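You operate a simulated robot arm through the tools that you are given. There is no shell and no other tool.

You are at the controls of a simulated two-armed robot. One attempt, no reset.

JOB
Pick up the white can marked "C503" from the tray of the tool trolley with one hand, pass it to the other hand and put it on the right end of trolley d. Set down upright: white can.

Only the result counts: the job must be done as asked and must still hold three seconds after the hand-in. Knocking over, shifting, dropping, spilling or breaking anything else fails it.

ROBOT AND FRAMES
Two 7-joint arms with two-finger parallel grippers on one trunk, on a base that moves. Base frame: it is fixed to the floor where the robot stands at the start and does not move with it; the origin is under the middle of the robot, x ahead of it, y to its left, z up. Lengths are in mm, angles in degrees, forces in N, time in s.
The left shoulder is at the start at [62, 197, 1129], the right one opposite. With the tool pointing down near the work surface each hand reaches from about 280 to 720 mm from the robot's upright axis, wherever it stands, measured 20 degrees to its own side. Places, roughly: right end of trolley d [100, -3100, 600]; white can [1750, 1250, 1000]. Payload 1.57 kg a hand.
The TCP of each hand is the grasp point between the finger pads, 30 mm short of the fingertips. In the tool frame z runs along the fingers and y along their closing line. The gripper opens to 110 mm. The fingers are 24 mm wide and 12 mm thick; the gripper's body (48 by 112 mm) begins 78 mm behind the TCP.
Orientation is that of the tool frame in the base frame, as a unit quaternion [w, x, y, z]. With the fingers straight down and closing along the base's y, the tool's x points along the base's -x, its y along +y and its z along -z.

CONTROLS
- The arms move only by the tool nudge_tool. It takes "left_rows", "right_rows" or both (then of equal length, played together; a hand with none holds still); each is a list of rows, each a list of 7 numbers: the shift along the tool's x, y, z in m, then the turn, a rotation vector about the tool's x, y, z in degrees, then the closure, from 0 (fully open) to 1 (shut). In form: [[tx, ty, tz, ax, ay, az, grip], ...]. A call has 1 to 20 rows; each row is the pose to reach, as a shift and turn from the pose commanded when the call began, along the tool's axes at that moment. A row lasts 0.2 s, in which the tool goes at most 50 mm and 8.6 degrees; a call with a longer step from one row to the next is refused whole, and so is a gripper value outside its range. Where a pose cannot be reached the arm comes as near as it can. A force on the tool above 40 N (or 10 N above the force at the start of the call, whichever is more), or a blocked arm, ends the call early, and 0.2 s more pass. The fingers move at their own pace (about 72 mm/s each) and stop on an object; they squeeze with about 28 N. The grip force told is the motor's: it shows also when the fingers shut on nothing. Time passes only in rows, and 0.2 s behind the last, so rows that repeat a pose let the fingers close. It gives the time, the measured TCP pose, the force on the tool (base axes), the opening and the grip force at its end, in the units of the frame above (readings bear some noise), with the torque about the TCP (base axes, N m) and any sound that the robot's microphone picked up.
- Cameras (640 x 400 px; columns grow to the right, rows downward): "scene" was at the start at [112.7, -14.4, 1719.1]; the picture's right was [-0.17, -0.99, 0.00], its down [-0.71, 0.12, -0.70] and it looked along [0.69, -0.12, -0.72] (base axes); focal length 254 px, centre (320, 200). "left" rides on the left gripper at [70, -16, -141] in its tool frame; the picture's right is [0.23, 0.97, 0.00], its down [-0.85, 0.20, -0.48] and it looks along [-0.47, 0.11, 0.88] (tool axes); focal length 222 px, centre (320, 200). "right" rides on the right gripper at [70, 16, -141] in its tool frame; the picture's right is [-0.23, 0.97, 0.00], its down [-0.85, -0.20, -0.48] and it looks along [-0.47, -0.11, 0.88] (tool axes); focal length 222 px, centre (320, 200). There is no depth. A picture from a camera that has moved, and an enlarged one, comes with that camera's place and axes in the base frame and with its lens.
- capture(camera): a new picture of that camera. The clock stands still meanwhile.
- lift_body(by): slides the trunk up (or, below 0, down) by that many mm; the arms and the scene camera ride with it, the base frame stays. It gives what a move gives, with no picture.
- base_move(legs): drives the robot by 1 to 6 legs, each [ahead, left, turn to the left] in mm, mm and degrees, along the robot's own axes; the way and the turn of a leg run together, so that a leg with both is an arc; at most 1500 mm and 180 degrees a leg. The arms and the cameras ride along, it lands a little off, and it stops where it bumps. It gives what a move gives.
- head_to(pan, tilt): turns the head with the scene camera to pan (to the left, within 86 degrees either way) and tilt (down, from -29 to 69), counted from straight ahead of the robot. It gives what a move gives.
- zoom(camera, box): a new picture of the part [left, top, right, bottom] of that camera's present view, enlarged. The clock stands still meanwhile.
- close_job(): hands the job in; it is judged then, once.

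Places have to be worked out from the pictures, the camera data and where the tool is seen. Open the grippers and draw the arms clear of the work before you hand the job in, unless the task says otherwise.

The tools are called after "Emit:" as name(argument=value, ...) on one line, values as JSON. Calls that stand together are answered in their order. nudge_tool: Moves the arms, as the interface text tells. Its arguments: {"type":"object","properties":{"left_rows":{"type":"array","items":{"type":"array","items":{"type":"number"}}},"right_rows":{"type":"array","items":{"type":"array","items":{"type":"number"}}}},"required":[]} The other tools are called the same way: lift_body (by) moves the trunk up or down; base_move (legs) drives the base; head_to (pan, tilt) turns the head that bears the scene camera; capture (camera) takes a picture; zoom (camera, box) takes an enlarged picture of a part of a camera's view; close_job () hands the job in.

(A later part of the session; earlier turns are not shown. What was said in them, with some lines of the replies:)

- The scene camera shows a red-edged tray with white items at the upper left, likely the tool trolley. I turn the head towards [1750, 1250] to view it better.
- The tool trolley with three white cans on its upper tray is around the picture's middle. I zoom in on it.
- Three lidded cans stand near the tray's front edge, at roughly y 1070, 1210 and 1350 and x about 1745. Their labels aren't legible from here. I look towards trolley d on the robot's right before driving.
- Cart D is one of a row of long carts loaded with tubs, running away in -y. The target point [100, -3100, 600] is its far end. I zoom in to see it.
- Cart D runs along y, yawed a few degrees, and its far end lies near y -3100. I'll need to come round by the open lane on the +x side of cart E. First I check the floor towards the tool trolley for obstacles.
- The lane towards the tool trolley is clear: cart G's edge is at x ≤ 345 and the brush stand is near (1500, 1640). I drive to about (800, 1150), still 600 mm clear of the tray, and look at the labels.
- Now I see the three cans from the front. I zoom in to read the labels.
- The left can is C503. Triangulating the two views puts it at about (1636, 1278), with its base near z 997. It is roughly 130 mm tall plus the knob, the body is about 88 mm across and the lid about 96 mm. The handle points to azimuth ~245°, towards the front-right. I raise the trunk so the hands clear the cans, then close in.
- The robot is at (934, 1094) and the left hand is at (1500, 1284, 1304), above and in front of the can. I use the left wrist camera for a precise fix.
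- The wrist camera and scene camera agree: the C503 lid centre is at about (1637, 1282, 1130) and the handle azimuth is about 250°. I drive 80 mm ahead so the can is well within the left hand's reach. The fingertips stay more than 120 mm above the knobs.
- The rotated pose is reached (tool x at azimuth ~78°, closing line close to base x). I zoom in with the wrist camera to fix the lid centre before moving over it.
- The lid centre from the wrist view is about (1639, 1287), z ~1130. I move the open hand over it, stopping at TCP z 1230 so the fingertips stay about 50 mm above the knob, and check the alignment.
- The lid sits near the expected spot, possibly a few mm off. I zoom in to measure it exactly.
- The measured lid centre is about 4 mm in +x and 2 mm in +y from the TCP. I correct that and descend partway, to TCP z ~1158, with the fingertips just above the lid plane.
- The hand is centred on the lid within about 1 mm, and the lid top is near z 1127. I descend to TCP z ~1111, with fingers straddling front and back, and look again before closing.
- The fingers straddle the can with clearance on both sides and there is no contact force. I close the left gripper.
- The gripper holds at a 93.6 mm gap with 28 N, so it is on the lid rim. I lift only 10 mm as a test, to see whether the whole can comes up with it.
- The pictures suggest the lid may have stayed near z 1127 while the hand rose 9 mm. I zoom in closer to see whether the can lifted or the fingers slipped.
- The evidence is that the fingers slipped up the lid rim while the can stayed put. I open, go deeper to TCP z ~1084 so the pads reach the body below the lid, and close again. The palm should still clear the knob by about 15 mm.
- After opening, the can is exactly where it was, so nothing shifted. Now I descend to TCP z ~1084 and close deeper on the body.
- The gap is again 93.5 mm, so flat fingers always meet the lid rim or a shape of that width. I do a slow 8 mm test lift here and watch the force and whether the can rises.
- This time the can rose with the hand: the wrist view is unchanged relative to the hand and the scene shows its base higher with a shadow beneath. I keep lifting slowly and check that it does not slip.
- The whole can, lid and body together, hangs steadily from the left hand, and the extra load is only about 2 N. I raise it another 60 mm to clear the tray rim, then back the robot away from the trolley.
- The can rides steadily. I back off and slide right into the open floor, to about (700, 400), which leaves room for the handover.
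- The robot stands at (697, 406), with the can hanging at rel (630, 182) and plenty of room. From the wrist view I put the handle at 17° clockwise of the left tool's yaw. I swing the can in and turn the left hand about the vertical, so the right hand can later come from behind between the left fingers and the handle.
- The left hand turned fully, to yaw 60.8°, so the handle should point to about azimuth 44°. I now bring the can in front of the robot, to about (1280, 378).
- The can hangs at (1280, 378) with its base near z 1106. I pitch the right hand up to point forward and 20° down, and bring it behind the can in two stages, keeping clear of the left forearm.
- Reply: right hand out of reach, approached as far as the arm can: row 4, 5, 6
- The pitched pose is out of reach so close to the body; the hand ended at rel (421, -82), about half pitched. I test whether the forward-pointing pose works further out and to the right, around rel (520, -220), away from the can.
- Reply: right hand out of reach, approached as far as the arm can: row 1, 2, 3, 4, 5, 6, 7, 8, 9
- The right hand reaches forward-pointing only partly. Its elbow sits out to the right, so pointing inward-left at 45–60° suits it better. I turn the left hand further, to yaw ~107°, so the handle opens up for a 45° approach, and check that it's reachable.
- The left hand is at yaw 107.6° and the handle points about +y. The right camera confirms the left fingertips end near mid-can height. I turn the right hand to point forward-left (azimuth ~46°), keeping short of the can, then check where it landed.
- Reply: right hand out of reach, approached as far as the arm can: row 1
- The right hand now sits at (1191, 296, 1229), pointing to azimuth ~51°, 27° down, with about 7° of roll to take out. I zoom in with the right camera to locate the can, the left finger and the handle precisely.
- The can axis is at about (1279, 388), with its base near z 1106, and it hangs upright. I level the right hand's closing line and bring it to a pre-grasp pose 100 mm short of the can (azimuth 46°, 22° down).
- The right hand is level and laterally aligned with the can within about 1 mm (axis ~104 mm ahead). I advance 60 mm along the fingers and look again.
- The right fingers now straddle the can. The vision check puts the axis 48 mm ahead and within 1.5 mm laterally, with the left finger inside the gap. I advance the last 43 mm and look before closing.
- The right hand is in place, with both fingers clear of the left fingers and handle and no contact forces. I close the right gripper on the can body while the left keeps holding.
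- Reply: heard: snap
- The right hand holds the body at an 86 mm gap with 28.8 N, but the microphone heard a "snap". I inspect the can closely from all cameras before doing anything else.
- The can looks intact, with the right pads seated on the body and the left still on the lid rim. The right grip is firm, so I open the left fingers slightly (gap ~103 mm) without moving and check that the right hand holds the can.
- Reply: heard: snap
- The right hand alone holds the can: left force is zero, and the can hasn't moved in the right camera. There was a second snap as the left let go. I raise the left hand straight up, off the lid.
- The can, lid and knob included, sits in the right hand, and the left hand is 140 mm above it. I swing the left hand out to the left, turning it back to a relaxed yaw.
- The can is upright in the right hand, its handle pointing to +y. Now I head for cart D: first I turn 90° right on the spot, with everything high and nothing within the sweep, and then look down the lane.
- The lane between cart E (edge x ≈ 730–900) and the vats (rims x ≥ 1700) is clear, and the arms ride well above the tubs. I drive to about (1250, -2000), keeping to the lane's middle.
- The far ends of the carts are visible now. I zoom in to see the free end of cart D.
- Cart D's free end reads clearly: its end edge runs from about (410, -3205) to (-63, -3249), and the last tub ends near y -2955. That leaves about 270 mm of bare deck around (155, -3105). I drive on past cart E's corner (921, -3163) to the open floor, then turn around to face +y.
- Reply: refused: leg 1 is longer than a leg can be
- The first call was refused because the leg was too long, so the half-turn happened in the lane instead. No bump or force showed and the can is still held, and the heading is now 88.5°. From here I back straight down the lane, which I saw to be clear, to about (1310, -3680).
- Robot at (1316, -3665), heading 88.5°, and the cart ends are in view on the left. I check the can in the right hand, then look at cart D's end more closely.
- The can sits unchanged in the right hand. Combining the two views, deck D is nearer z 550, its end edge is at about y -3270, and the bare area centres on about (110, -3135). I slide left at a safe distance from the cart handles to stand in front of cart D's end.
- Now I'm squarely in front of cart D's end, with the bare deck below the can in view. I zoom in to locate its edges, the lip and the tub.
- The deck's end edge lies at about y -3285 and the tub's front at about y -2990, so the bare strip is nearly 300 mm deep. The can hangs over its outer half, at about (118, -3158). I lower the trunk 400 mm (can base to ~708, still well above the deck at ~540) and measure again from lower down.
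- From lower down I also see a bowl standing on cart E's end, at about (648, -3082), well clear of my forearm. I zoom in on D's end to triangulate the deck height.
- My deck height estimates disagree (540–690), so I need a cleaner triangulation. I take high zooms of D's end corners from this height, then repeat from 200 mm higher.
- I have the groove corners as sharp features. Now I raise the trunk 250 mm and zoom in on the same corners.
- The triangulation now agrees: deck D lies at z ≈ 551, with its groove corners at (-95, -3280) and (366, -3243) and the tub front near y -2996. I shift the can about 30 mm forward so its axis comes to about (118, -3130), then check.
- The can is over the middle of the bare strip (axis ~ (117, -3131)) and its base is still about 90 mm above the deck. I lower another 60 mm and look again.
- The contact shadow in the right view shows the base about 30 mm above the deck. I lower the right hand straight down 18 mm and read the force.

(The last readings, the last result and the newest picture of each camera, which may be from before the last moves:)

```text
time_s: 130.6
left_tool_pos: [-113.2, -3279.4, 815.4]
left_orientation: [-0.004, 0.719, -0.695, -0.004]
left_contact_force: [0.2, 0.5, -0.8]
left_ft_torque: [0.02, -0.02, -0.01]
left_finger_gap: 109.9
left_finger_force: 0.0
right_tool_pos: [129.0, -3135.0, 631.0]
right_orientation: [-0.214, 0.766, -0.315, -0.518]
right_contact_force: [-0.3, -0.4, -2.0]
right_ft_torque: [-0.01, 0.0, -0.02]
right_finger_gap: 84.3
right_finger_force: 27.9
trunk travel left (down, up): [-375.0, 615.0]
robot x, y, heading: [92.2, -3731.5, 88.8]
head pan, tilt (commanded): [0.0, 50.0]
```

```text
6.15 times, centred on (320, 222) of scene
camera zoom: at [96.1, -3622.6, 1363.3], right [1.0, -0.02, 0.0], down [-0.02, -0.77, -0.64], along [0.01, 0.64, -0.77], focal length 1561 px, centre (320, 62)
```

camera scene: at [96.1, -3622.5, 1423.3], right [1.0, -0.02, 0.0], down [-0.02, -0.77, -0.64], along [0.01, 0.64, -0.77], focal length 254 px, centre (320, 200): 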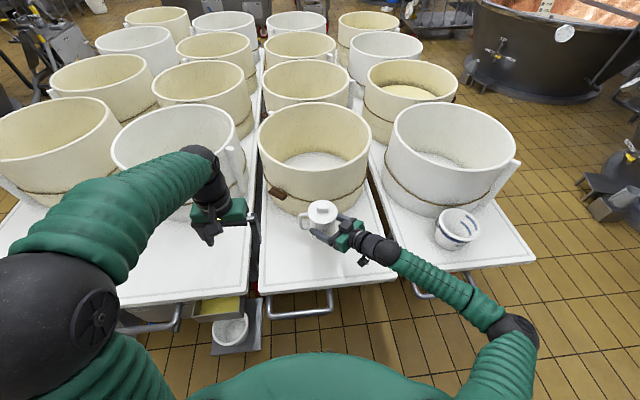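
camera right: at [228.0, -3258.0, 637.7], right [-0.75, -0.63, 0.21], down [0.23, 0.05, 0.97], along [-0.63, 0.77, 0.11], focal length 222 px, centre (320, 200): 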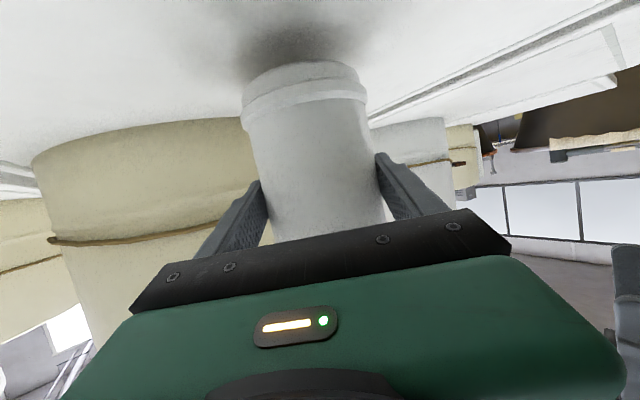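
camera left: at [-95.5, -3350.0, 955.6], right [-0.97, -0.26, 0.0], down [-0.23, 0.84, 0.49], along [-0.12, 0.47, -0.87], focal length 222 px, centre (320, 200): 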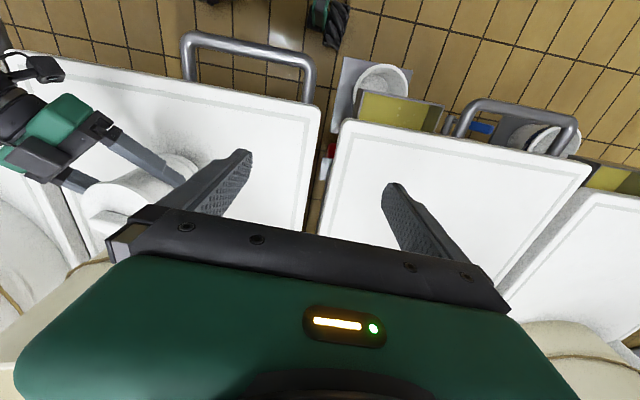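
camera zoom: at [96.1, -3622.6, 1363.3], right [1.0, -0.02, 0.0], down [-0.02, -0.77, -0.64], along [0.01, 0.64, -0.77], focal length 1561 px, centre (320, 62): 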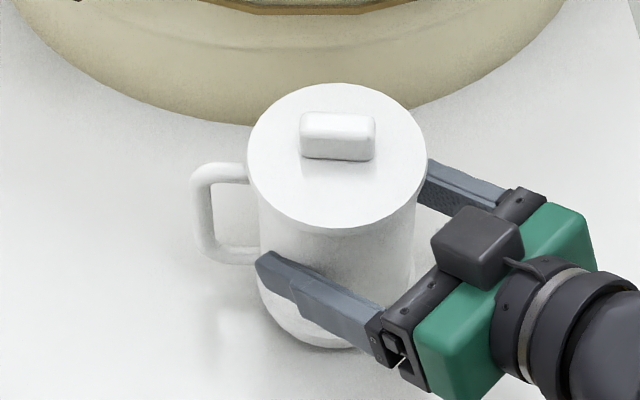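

The contact shadow now hugs the base, so only a few mm remain and there's no contact force yet. I lower in small steps of 2 mm.

Emit:
nudge_tool(right_rows=[[0.00093, 0, 0.00037, 0, 0, 0, 1], [0.00186, 0, 0.00074, 0, 0, 0, 1], [0.00279, 0, 0.00112, 0, 0, 0, 1], [0.00372, 0, 0.00149, 0, 0, 0, 1], [0.00372, 0, 0.00149, 0, 0, 0, 1]])

Emit:
zoom(camera="right", box=[200, 0, 420, 140])

```text
time_s: 131.8
left_tool_pos: [-113.2, -3279.5, 815.9]
left_orientation: [-0.004, 0.719, -0.695, -0.004]
left_contact_force: [0.2, 0.6, 1.2]
left_ft_torque: [-0.02, 0.03, -0.03]
left_finger_gap: 109.9
left_finger_force: 0.2
right_tool_pos: [128.0, -3134.9, 627.6]
right_orientation: [-0.215, 0.765, -0.314, -0.52]
right_contact_force: [0.4, 0.6, 0.3]
right_ft_torque: [-0.07, -0.11, 0.03]
right_finger_gap: 84.3
right_finger_force: 28.0
trunk travel left (down, up): [-375.0, 615.0]
robot x, y, heading: [90.8, -3732.7, 88.8]
head pan, tilt (commanded): [0.0, 50.0]
```

```text
2.86 times, centred on (310, 70) of right
camera zoom: at [228.5, -3257.5, 615.8], right [-0.75, -0.63, 0.21], down [0.23, 0.05, 0.97], along [-0.62, 0.77, 0.11], focal length 635 px, centre (349, 571)
```

zoom: 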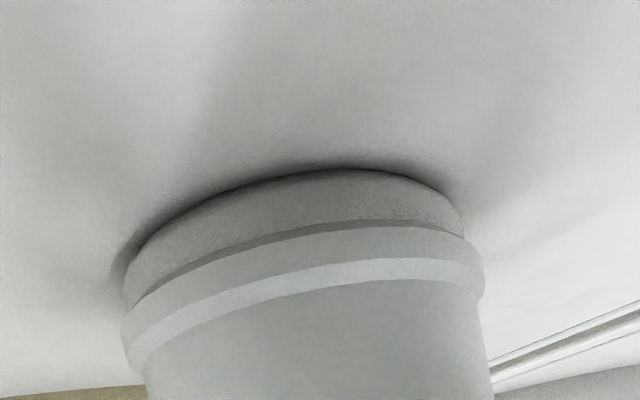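

Contact: the load went from -2 N to +0.3 N with a small torque, so the palm-side rim of the base touches first. I press about 1.5 mm more so the can settles flat, watching the force.

Emit:
nudge_tool(right_rows=[[0.0007, 0, 0.00028, 0, 0, 0, 1], [0.0014, 0, 0.00056, 0, 0, 0, 1], [0.0014, 0, 0.00056, 0, 0, 0, 1]])

Emit:
zoom(camera="right", box=[200, 0, 420, 140])

Emit:
zoom(camera="scene", box=[270, 190, 370, 255])

```text
time_s: 132.6
left_tool_pos: [-113.7, -3280.7, 814.7]
left_orientation: [-0.004, 0.718, -0.696, -0.004]
left_contact_force: [-0.3, 0.3, 0.0]
left_ft_torque: [0.0, 0.01, 0.0]
left_finger_gap: 110.0
left_finger_force: 0.1
right_tool_pos: [128.2, -3135.2, 628.4]
right_orientation: [-0.217, 0.764, -0.314, -0.52]
right_contact_force: [0.7, 5.6, 12.4]
right_ft_torque: [0.06, -0.1, 0.04]
right_finger_gap: 83.8
right_finger_force: 27.5
trunk travel left (down, up): [-375.0, 615.0]
robot x, y, heading: [94.0, -3728.8, 88.5]
head pan, tilt (commanded): [0.0, 50.0]
```

```text
2.86 times, centred on (310, 70) of right
camera zoom: at [228.5, -3258.0, 615.3], right [-0.75, -0.63, 0.21], down [0.23, 0.05, 0.97], along [-0.62, 0.77, 0.11], focal length 635 px, centre (349, 571)
```

zoom: 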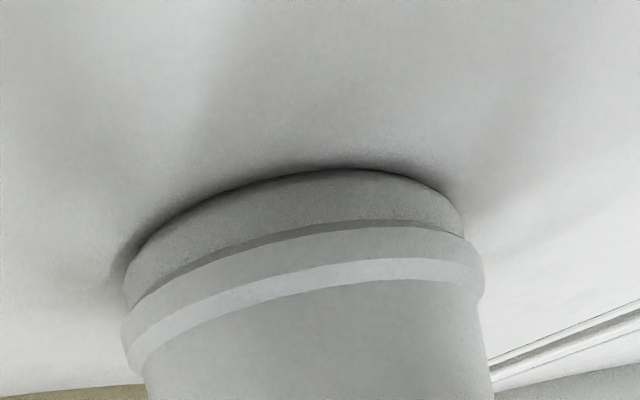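

```text
6.15 times, centred on (320, 222) of scene
camera zoom: at [96.0, -3624.4, 1363.7], right [1.0, -0.02, 0.0], down [-0.02, -0.77, -0.64], along [0.01, 0.64, -0.77], focal length 1561 px, centre (320, 62)
```

zoom: 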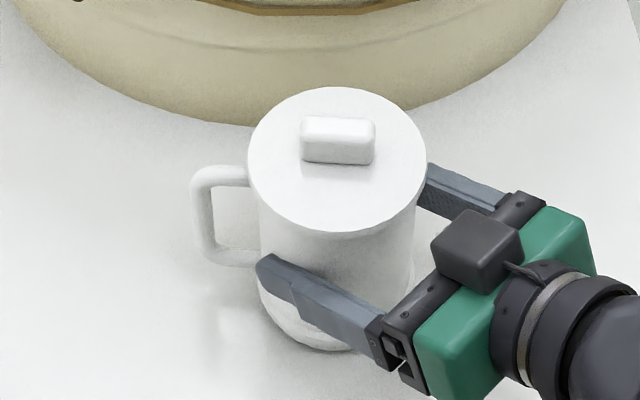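

The can stands firmly on the deck with 12 N of preload. I ease up 1 mm to take most of that off, then open the fingers gradually.

Emit:
nudge_tool(right_rows=[[-0.0005, 0, -0.0002, 0, 0, 0, 1], [-0.001, 0, -0.0004, 0, 0, 0, 1], [-0.001, 0, -0.0004, 0, 0, 0, 1]])

```text
time_s: 133.4
left_tool_pos: [-114.2, -3281.3, 815.3]
left_orientation: [-0.005, 0.718, -0.696, -0.004]
left_contact_force: [0.0, -0.4, 0.3]
left_ft_torque: [-0.01, 0.03, -0.01]
left_finger_gap: 110.0
left_finger_force: 0.0
right_tool_pos: [128.4, -3135.0, 627.9]
right_orientation: [-0.215, 0.766, -0.315, -0.518]
right_contact_force: [0.5, 4.3, 12.1]
right_ft_torque: [-0.08, -0.05, 0.01]
right_finger_gap: 83.9
right_finger_force: 28.0
trunk travel left (down, up): [-375.0, 615.0]
robot x, y, heading: [89.4, -3731.3, 88.3]
head pan, tilt (commanded): [0.0, 50.0]
```

The force is still about 12 N, so I ease up another 1.5 mm.

Emit:
nudge_tool(right_rows=[[-0.0007, 0, -0.0003, 0, 0, 0, 1], [-0.0014, 0, -0.00056, 0, 0, 0, 1], [-0.0014, 0, -0.00056, 0, 0, 0, 1]])

```text
time_s: 134.2
left_tool_pos: [-113.9, -3279.5, 814.7]
left_orientation: [-0.004, 0.719, -0.695, -0.004]
left_contact_force: [-0.1, -0.1, 1.5]
left_ft_torque: [-0.02, 0.01, -0.01]
left_finger_gap: 109.9
left_finger_force: 0.0
right_tool_pos: [129.4, -3134.2, 627.6]
right_orientation: [-0.215, 0.766, -0.315, -0.518]
right_contact_force: [0.4, 1.4, 2.6]
right_ft_torque: [-0.1, -0.07, 0.06]
right_finger_gap: 84.0
right_finger_force: 27.9
trunk travel left (down, up): [-375.0, 615.0]
robot x, y, heading: [96.2, -3734.0, 88.6]
head pan, tilt (commanded): [0.0, 50.0]
```

The preload is down to 2.6 N. I open the right fingers gradually without moving the hand.

Emit:
nudge_tool(right_rows=[[0, 0, 0, 0, 0, 0, 0.22], [0, 0, 0, 0, 0, 0, 0.2], [0, 0, 0, 0, 0, 0, 0.17], [0, 0, 0, 0, 0, 0, 0.12], [0, 0, 0, 0, 0, 0, 0.06], [0, 0, 0, 0, 0, 0, 0], [0, 0, 0, 0, 0, 0, 0]])

Emit:
zoom(camera="scene", box=[270, 190, 370, 255])

Emit:
capture(camera="right")

```text
time_s: 135.8
left_tool_pos: [-114.4, -3279.1, 815.5]
left_orientation: [-0.003, 0.719, -0.695, -0.004]
left_contact_force: [-0.4, 0.5, -0.5]
left_ft_torque: [-0.02, 0.02, 0.03]
left_finger_gap: 110.0
left_finger_force: 0.1
right_tool_pos: [128.3, -3134.6, 630.2]
right_orientation: [-0.214, 0.766, -0.314, -0.518]
right_contact_force: [-0.2, 0.9, -0.7]
right_ft_torque: [0.0, 0.0, 0.03]
right_finger_gap: 110.1
right_finger_force: 0.1
trunk travel left (down, up): [-375.0, 615.0]
robot x, y, heading: [95.9, -3729.5, 88.7]
head pan, tilt (commanded): [0.0, 50.0]
```

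```text
6.15 times, centred on (320, 222) of scene
camera zoom: at [96.1, -3622.9, 1363.3], right [1.0, -0.02, 0.0], down [-0.02, -0.77, -0.64], along [0.01, 0.64, -0.77], focal length 1561 px, centre (320, 62)
```

zoom: 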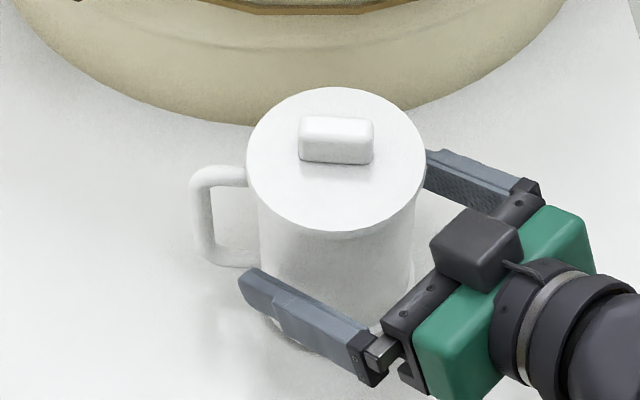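

```text
taken
camera right: at [228.1, -3258.0, 616.4], right [-0.75, -0.63, 0.21], down [0.23, 0.05, 0.97], along [-0.63, 0.77, 0.11], focal length 222 px, centre (320, 200)
```

right: 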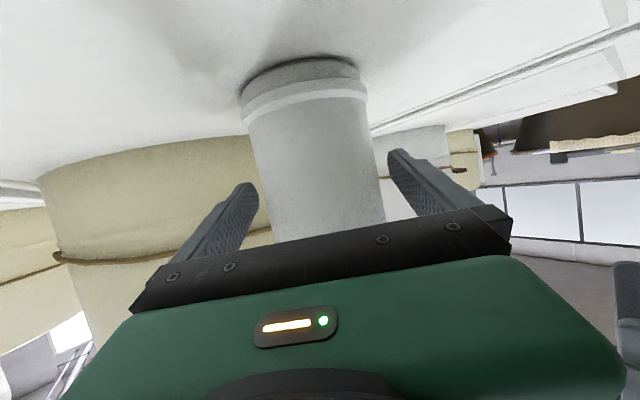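

The fingers are open and the can stands on its own. I check the clearance on both sides before drawing back.

Emit:
zoom(camera="right", box=[200, 40, 440, 240])

```text
2.00 times, centred on (320, 140) of right
camera zoom: at [228.1, -3258.0, 616.4], right [-0.75, -0.63, 0.21], down [0.23, 0.05, 0.97], along [-0.63, 0.77, 0.11], focal length 444 px, centre (320, 320)
```

zoom: 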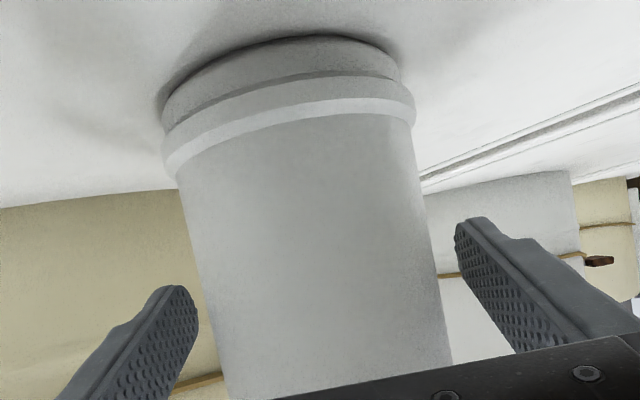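

There is clear space on both sides of the can. I draw the right hand straight back along its fingers, 150 mm.

Emit:
nudge_tool(right_rows=[[0, 0, -0.006, 0, 0, 0, 0], [0, 0, -0.012, 0, 0, 0, 0], [0, 0, -0.02, 0, 0, 0, 0], [0, 0, -0.03, 0, 0, 0, 0], [0, 0, -0.045, 0, 0, 0, 0], [0, 0, -0.06, 0, 0, 0, 0], [0, 0, -0.08, 0, 0, 0, 0], [0, 0, -0.1, 0, 0, 0, 0], [0, 0, -0.125, 0, 0, 0, 0], [0, 0, -0.15, 0, 0, 0, 0], [0, 0, -0.15, 0, 0, 0, 0]])

Emit:
capture(camera="scene")

Emit:
capture(camera="right")

```text
time_s: 138.2
left_tool_pos: [-114.3, -3279.5, 814.8]
left_orientation: [-0.003, 0.719, -0.695, -0.004]
left_contact_force: [-0.4, -0.3, 0.6]
left_ft_torque: [0.0, 0.01, 0.01]
left_finger_gap: 110.1
left_finger_force: 0.1
right_tool_pos: [225.8, -3233.0, 686.1]
right_orientation: [-0.215, 0.765, -0.315, -0.519]
right_contact_force: [-0.1, -0.7, 0.2]
right_ft_torque: [0.01, 0.01, -0.02]
right_finger_gap: 109.7
right_finger_force: 0.2
trunk travel left (down, up): [-375.0, 615.0]
robot x, y, heading: [96.3, -3729.4, 88.5]
head pan, tilt (commanded): [0.0, 50.0]
```

```text
taken
camera scene: at [96.7, -3623.2, 1363.3], right [1.0, -0.02, 0.0], down [-0.02, -0.77, -0.64], along [0.01, 0.64, -0.77], focal length 254 px, centre (320, 200)
```

scene: 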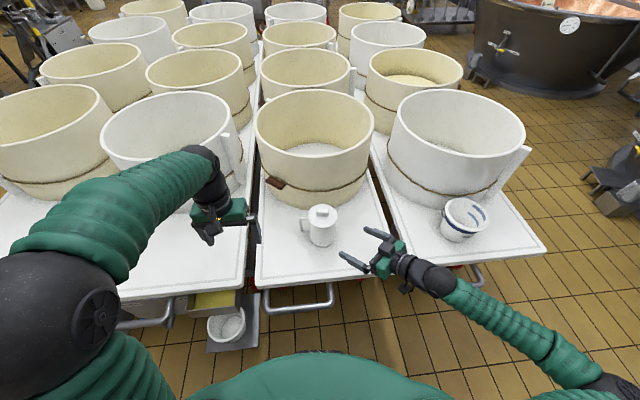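

```text
taken
camera right: at [326.3, -3356.3, 672.7], right [-0.75, -0.63, 0.21], down [0.23, 0.05, 0.97], along [-0.63, 0.77, 0.11], focal length 222 px, centre (320, 200)
```

right: 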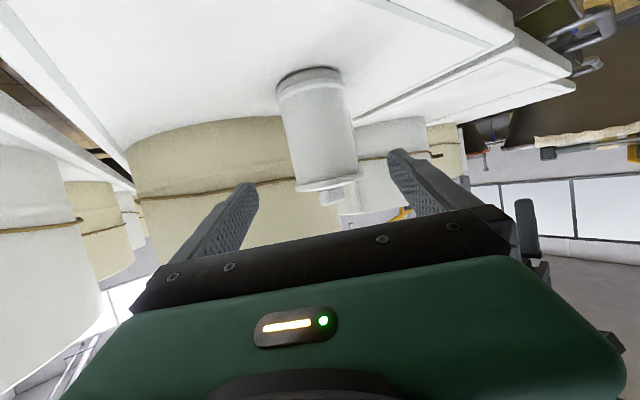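

The can stands alone on cart D's bare end. I zoom in to confirm that it's upright, then lift the arms clear.

Emit:
zoom(camera="scene", box=[250, 180, 400, 300])

Emit:
zoom(camera="right", box=[240, 40, 420, 220])

```text
3.33 times, centred on (325, 240) of scene
camera zoom: at [96.7, -3623.2, 1363.3], right [1.0, -0.02, 0.0], down [-0.02, -0.77, -0.64], along [0.01, 0.64, -0.77], focal length 846 px, centre (303, 67)
```

zoom: 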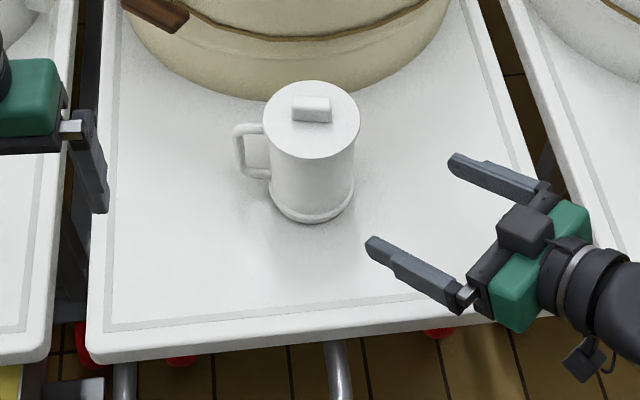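

```text
2.22 times, centred on (330, 130) of right
camera zoom: at [326.3, -3356.3, 672.7], right [-0.75, -0.63, 0.21], down [0.23, 0.05, 0.97], along [-0.63, 0.77, 0.11], focal length 494 px, centre (298, 356)
```

zoom: 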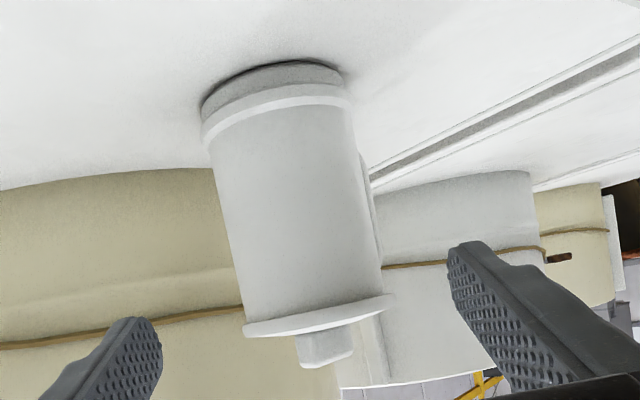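

The can is upright, lid in place, squarely on the deck. I raise the trunk so both arms come up clear of the carts, then back away a little.

Emit:
lift_body(by=400)

Emit:
base_move(legs=[[-180, 0, 0]])

Emit:
capture(camera="scene")

Emit:
zoom(camera="scene", box=[240, 140, 400, 280])

```text
time_s: 142.1
left_tool_pos: [-112.5, -3279.1, 1213.9]
left_orientation: [-0.003, 0.718, -0.696, -0.004]
left_contact_force: [0.1, -0.5, 0.5]
left_ft_torque: [0.01, 0.03, -0.02]
left_finger_gap: 110.0
left_finger_force: 0.2
right_tool_pos: [226.3, -3232.0, 1084.7]
right_orientation: [-0.215, 0.765, -0.314, -0.519]
right_contact_force: [1.2, -0.3, 1.2]
right_ft_torque: [0.0, 0.01, 0.02]
right_finger_gap: 109.9
right_finger_force: 0.2
trunk travel left (down, up): [-775.0, 215.0]
robot x, y, heading: [96.3, -3728.6, 88.7]
head pan, tilt (commanded): [0.0, 50.0]
```

```text
time_s: 143.6
left_tool_pos: [-117.5, -3453.2, 1213.1]
left_orientation: [-0.002, 0.719, -0.695, -0.004]
left_contact_force: [-0.3, -0.3, -0.2]
left_ft_torque: [0.01, -0.01, -0.01]
left_finger_gap: 110.2
left_finger_force: 0.0
right_tool_pos: [221.5, -3406.5, 1084.1]
right_orientation: [-0.214, 0.766, -0.315, -0.518]
right_contact_force: [-0.6, -0.5, 0.2]
right_ft_torque: [-0.01, -0.01, 0.01]
right_finger_gap: 110.2
right_finger_force: 0.0
trunk travel left (down, up): [-775.0, 215.0]
robot x, y, heading: [87.5, -3910.0, 88.8]
head pan, tilt (commanded): [0.0, 50.0]
```

```text
taken
camera scene: at [93.2, -3794.1, 1762.9], right [1.0, -0.02, 0.0], down [-0.02, -0.77, -0.64], along [0.01, 0.64, -0.77], focal length 254 px, centre (320, 200)
```

scene: 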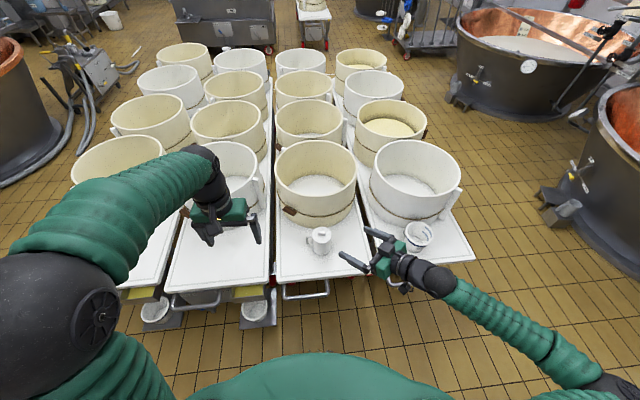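

```text
2.86 times, centred on (320, 210) of scene
camera zoom: at [93.2, -3794.1, 1762.9], right [1.0, -0.02, 0.0], down [-0.02, -0.77, -0.64], along [0.01, 0.64, -0.77], focal length 725 px, centre (320, 171)
```

zoom: 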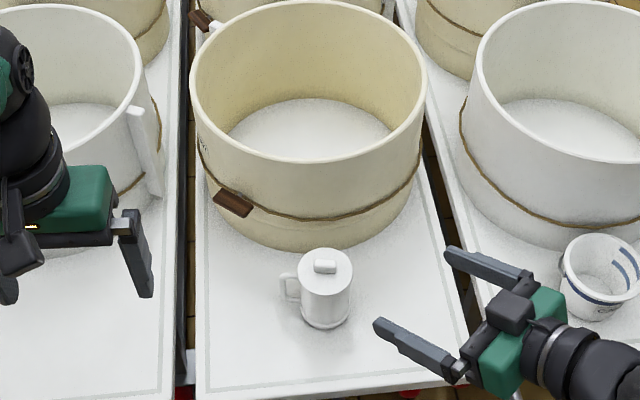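

The can stands upright on the end of cart D next to the target point. Both grippers are open and high above the carts, and nothing else was touched. I hand the job in.

Emit:
close_job()

```text
The job is handed in.
```

The white can C503 is standing upright on the right end of trolley d, at about (118, -3130) on the bare deck between the last tub and the cart's end edge. Its lid is in place. I handed the job in with both grippers open and the arms raised clear.

- **Pickup:** The left hand took it from the tool trolley tray. The first grip slid up the lid, so I gripped again about 30 mm lower and the can lifted cleanly. The other two cans stayed where they were.
- **Handover:** The right hand took the can in mid-air. The microphone picked up a "snap" when the right hand closed and again when the left hand let go. I looked the can over from all the cameras and saw no damage.
- **Detour:** One drive command was refused for being too long, so the robot turned around in the lane instead of on the open floor. No bump or contact force was reported.
- **Deck height:** The trolley deck measured about 551 mm high rather than the roughly 600 you gave, so I lowered the can by force readings until it rested flat.
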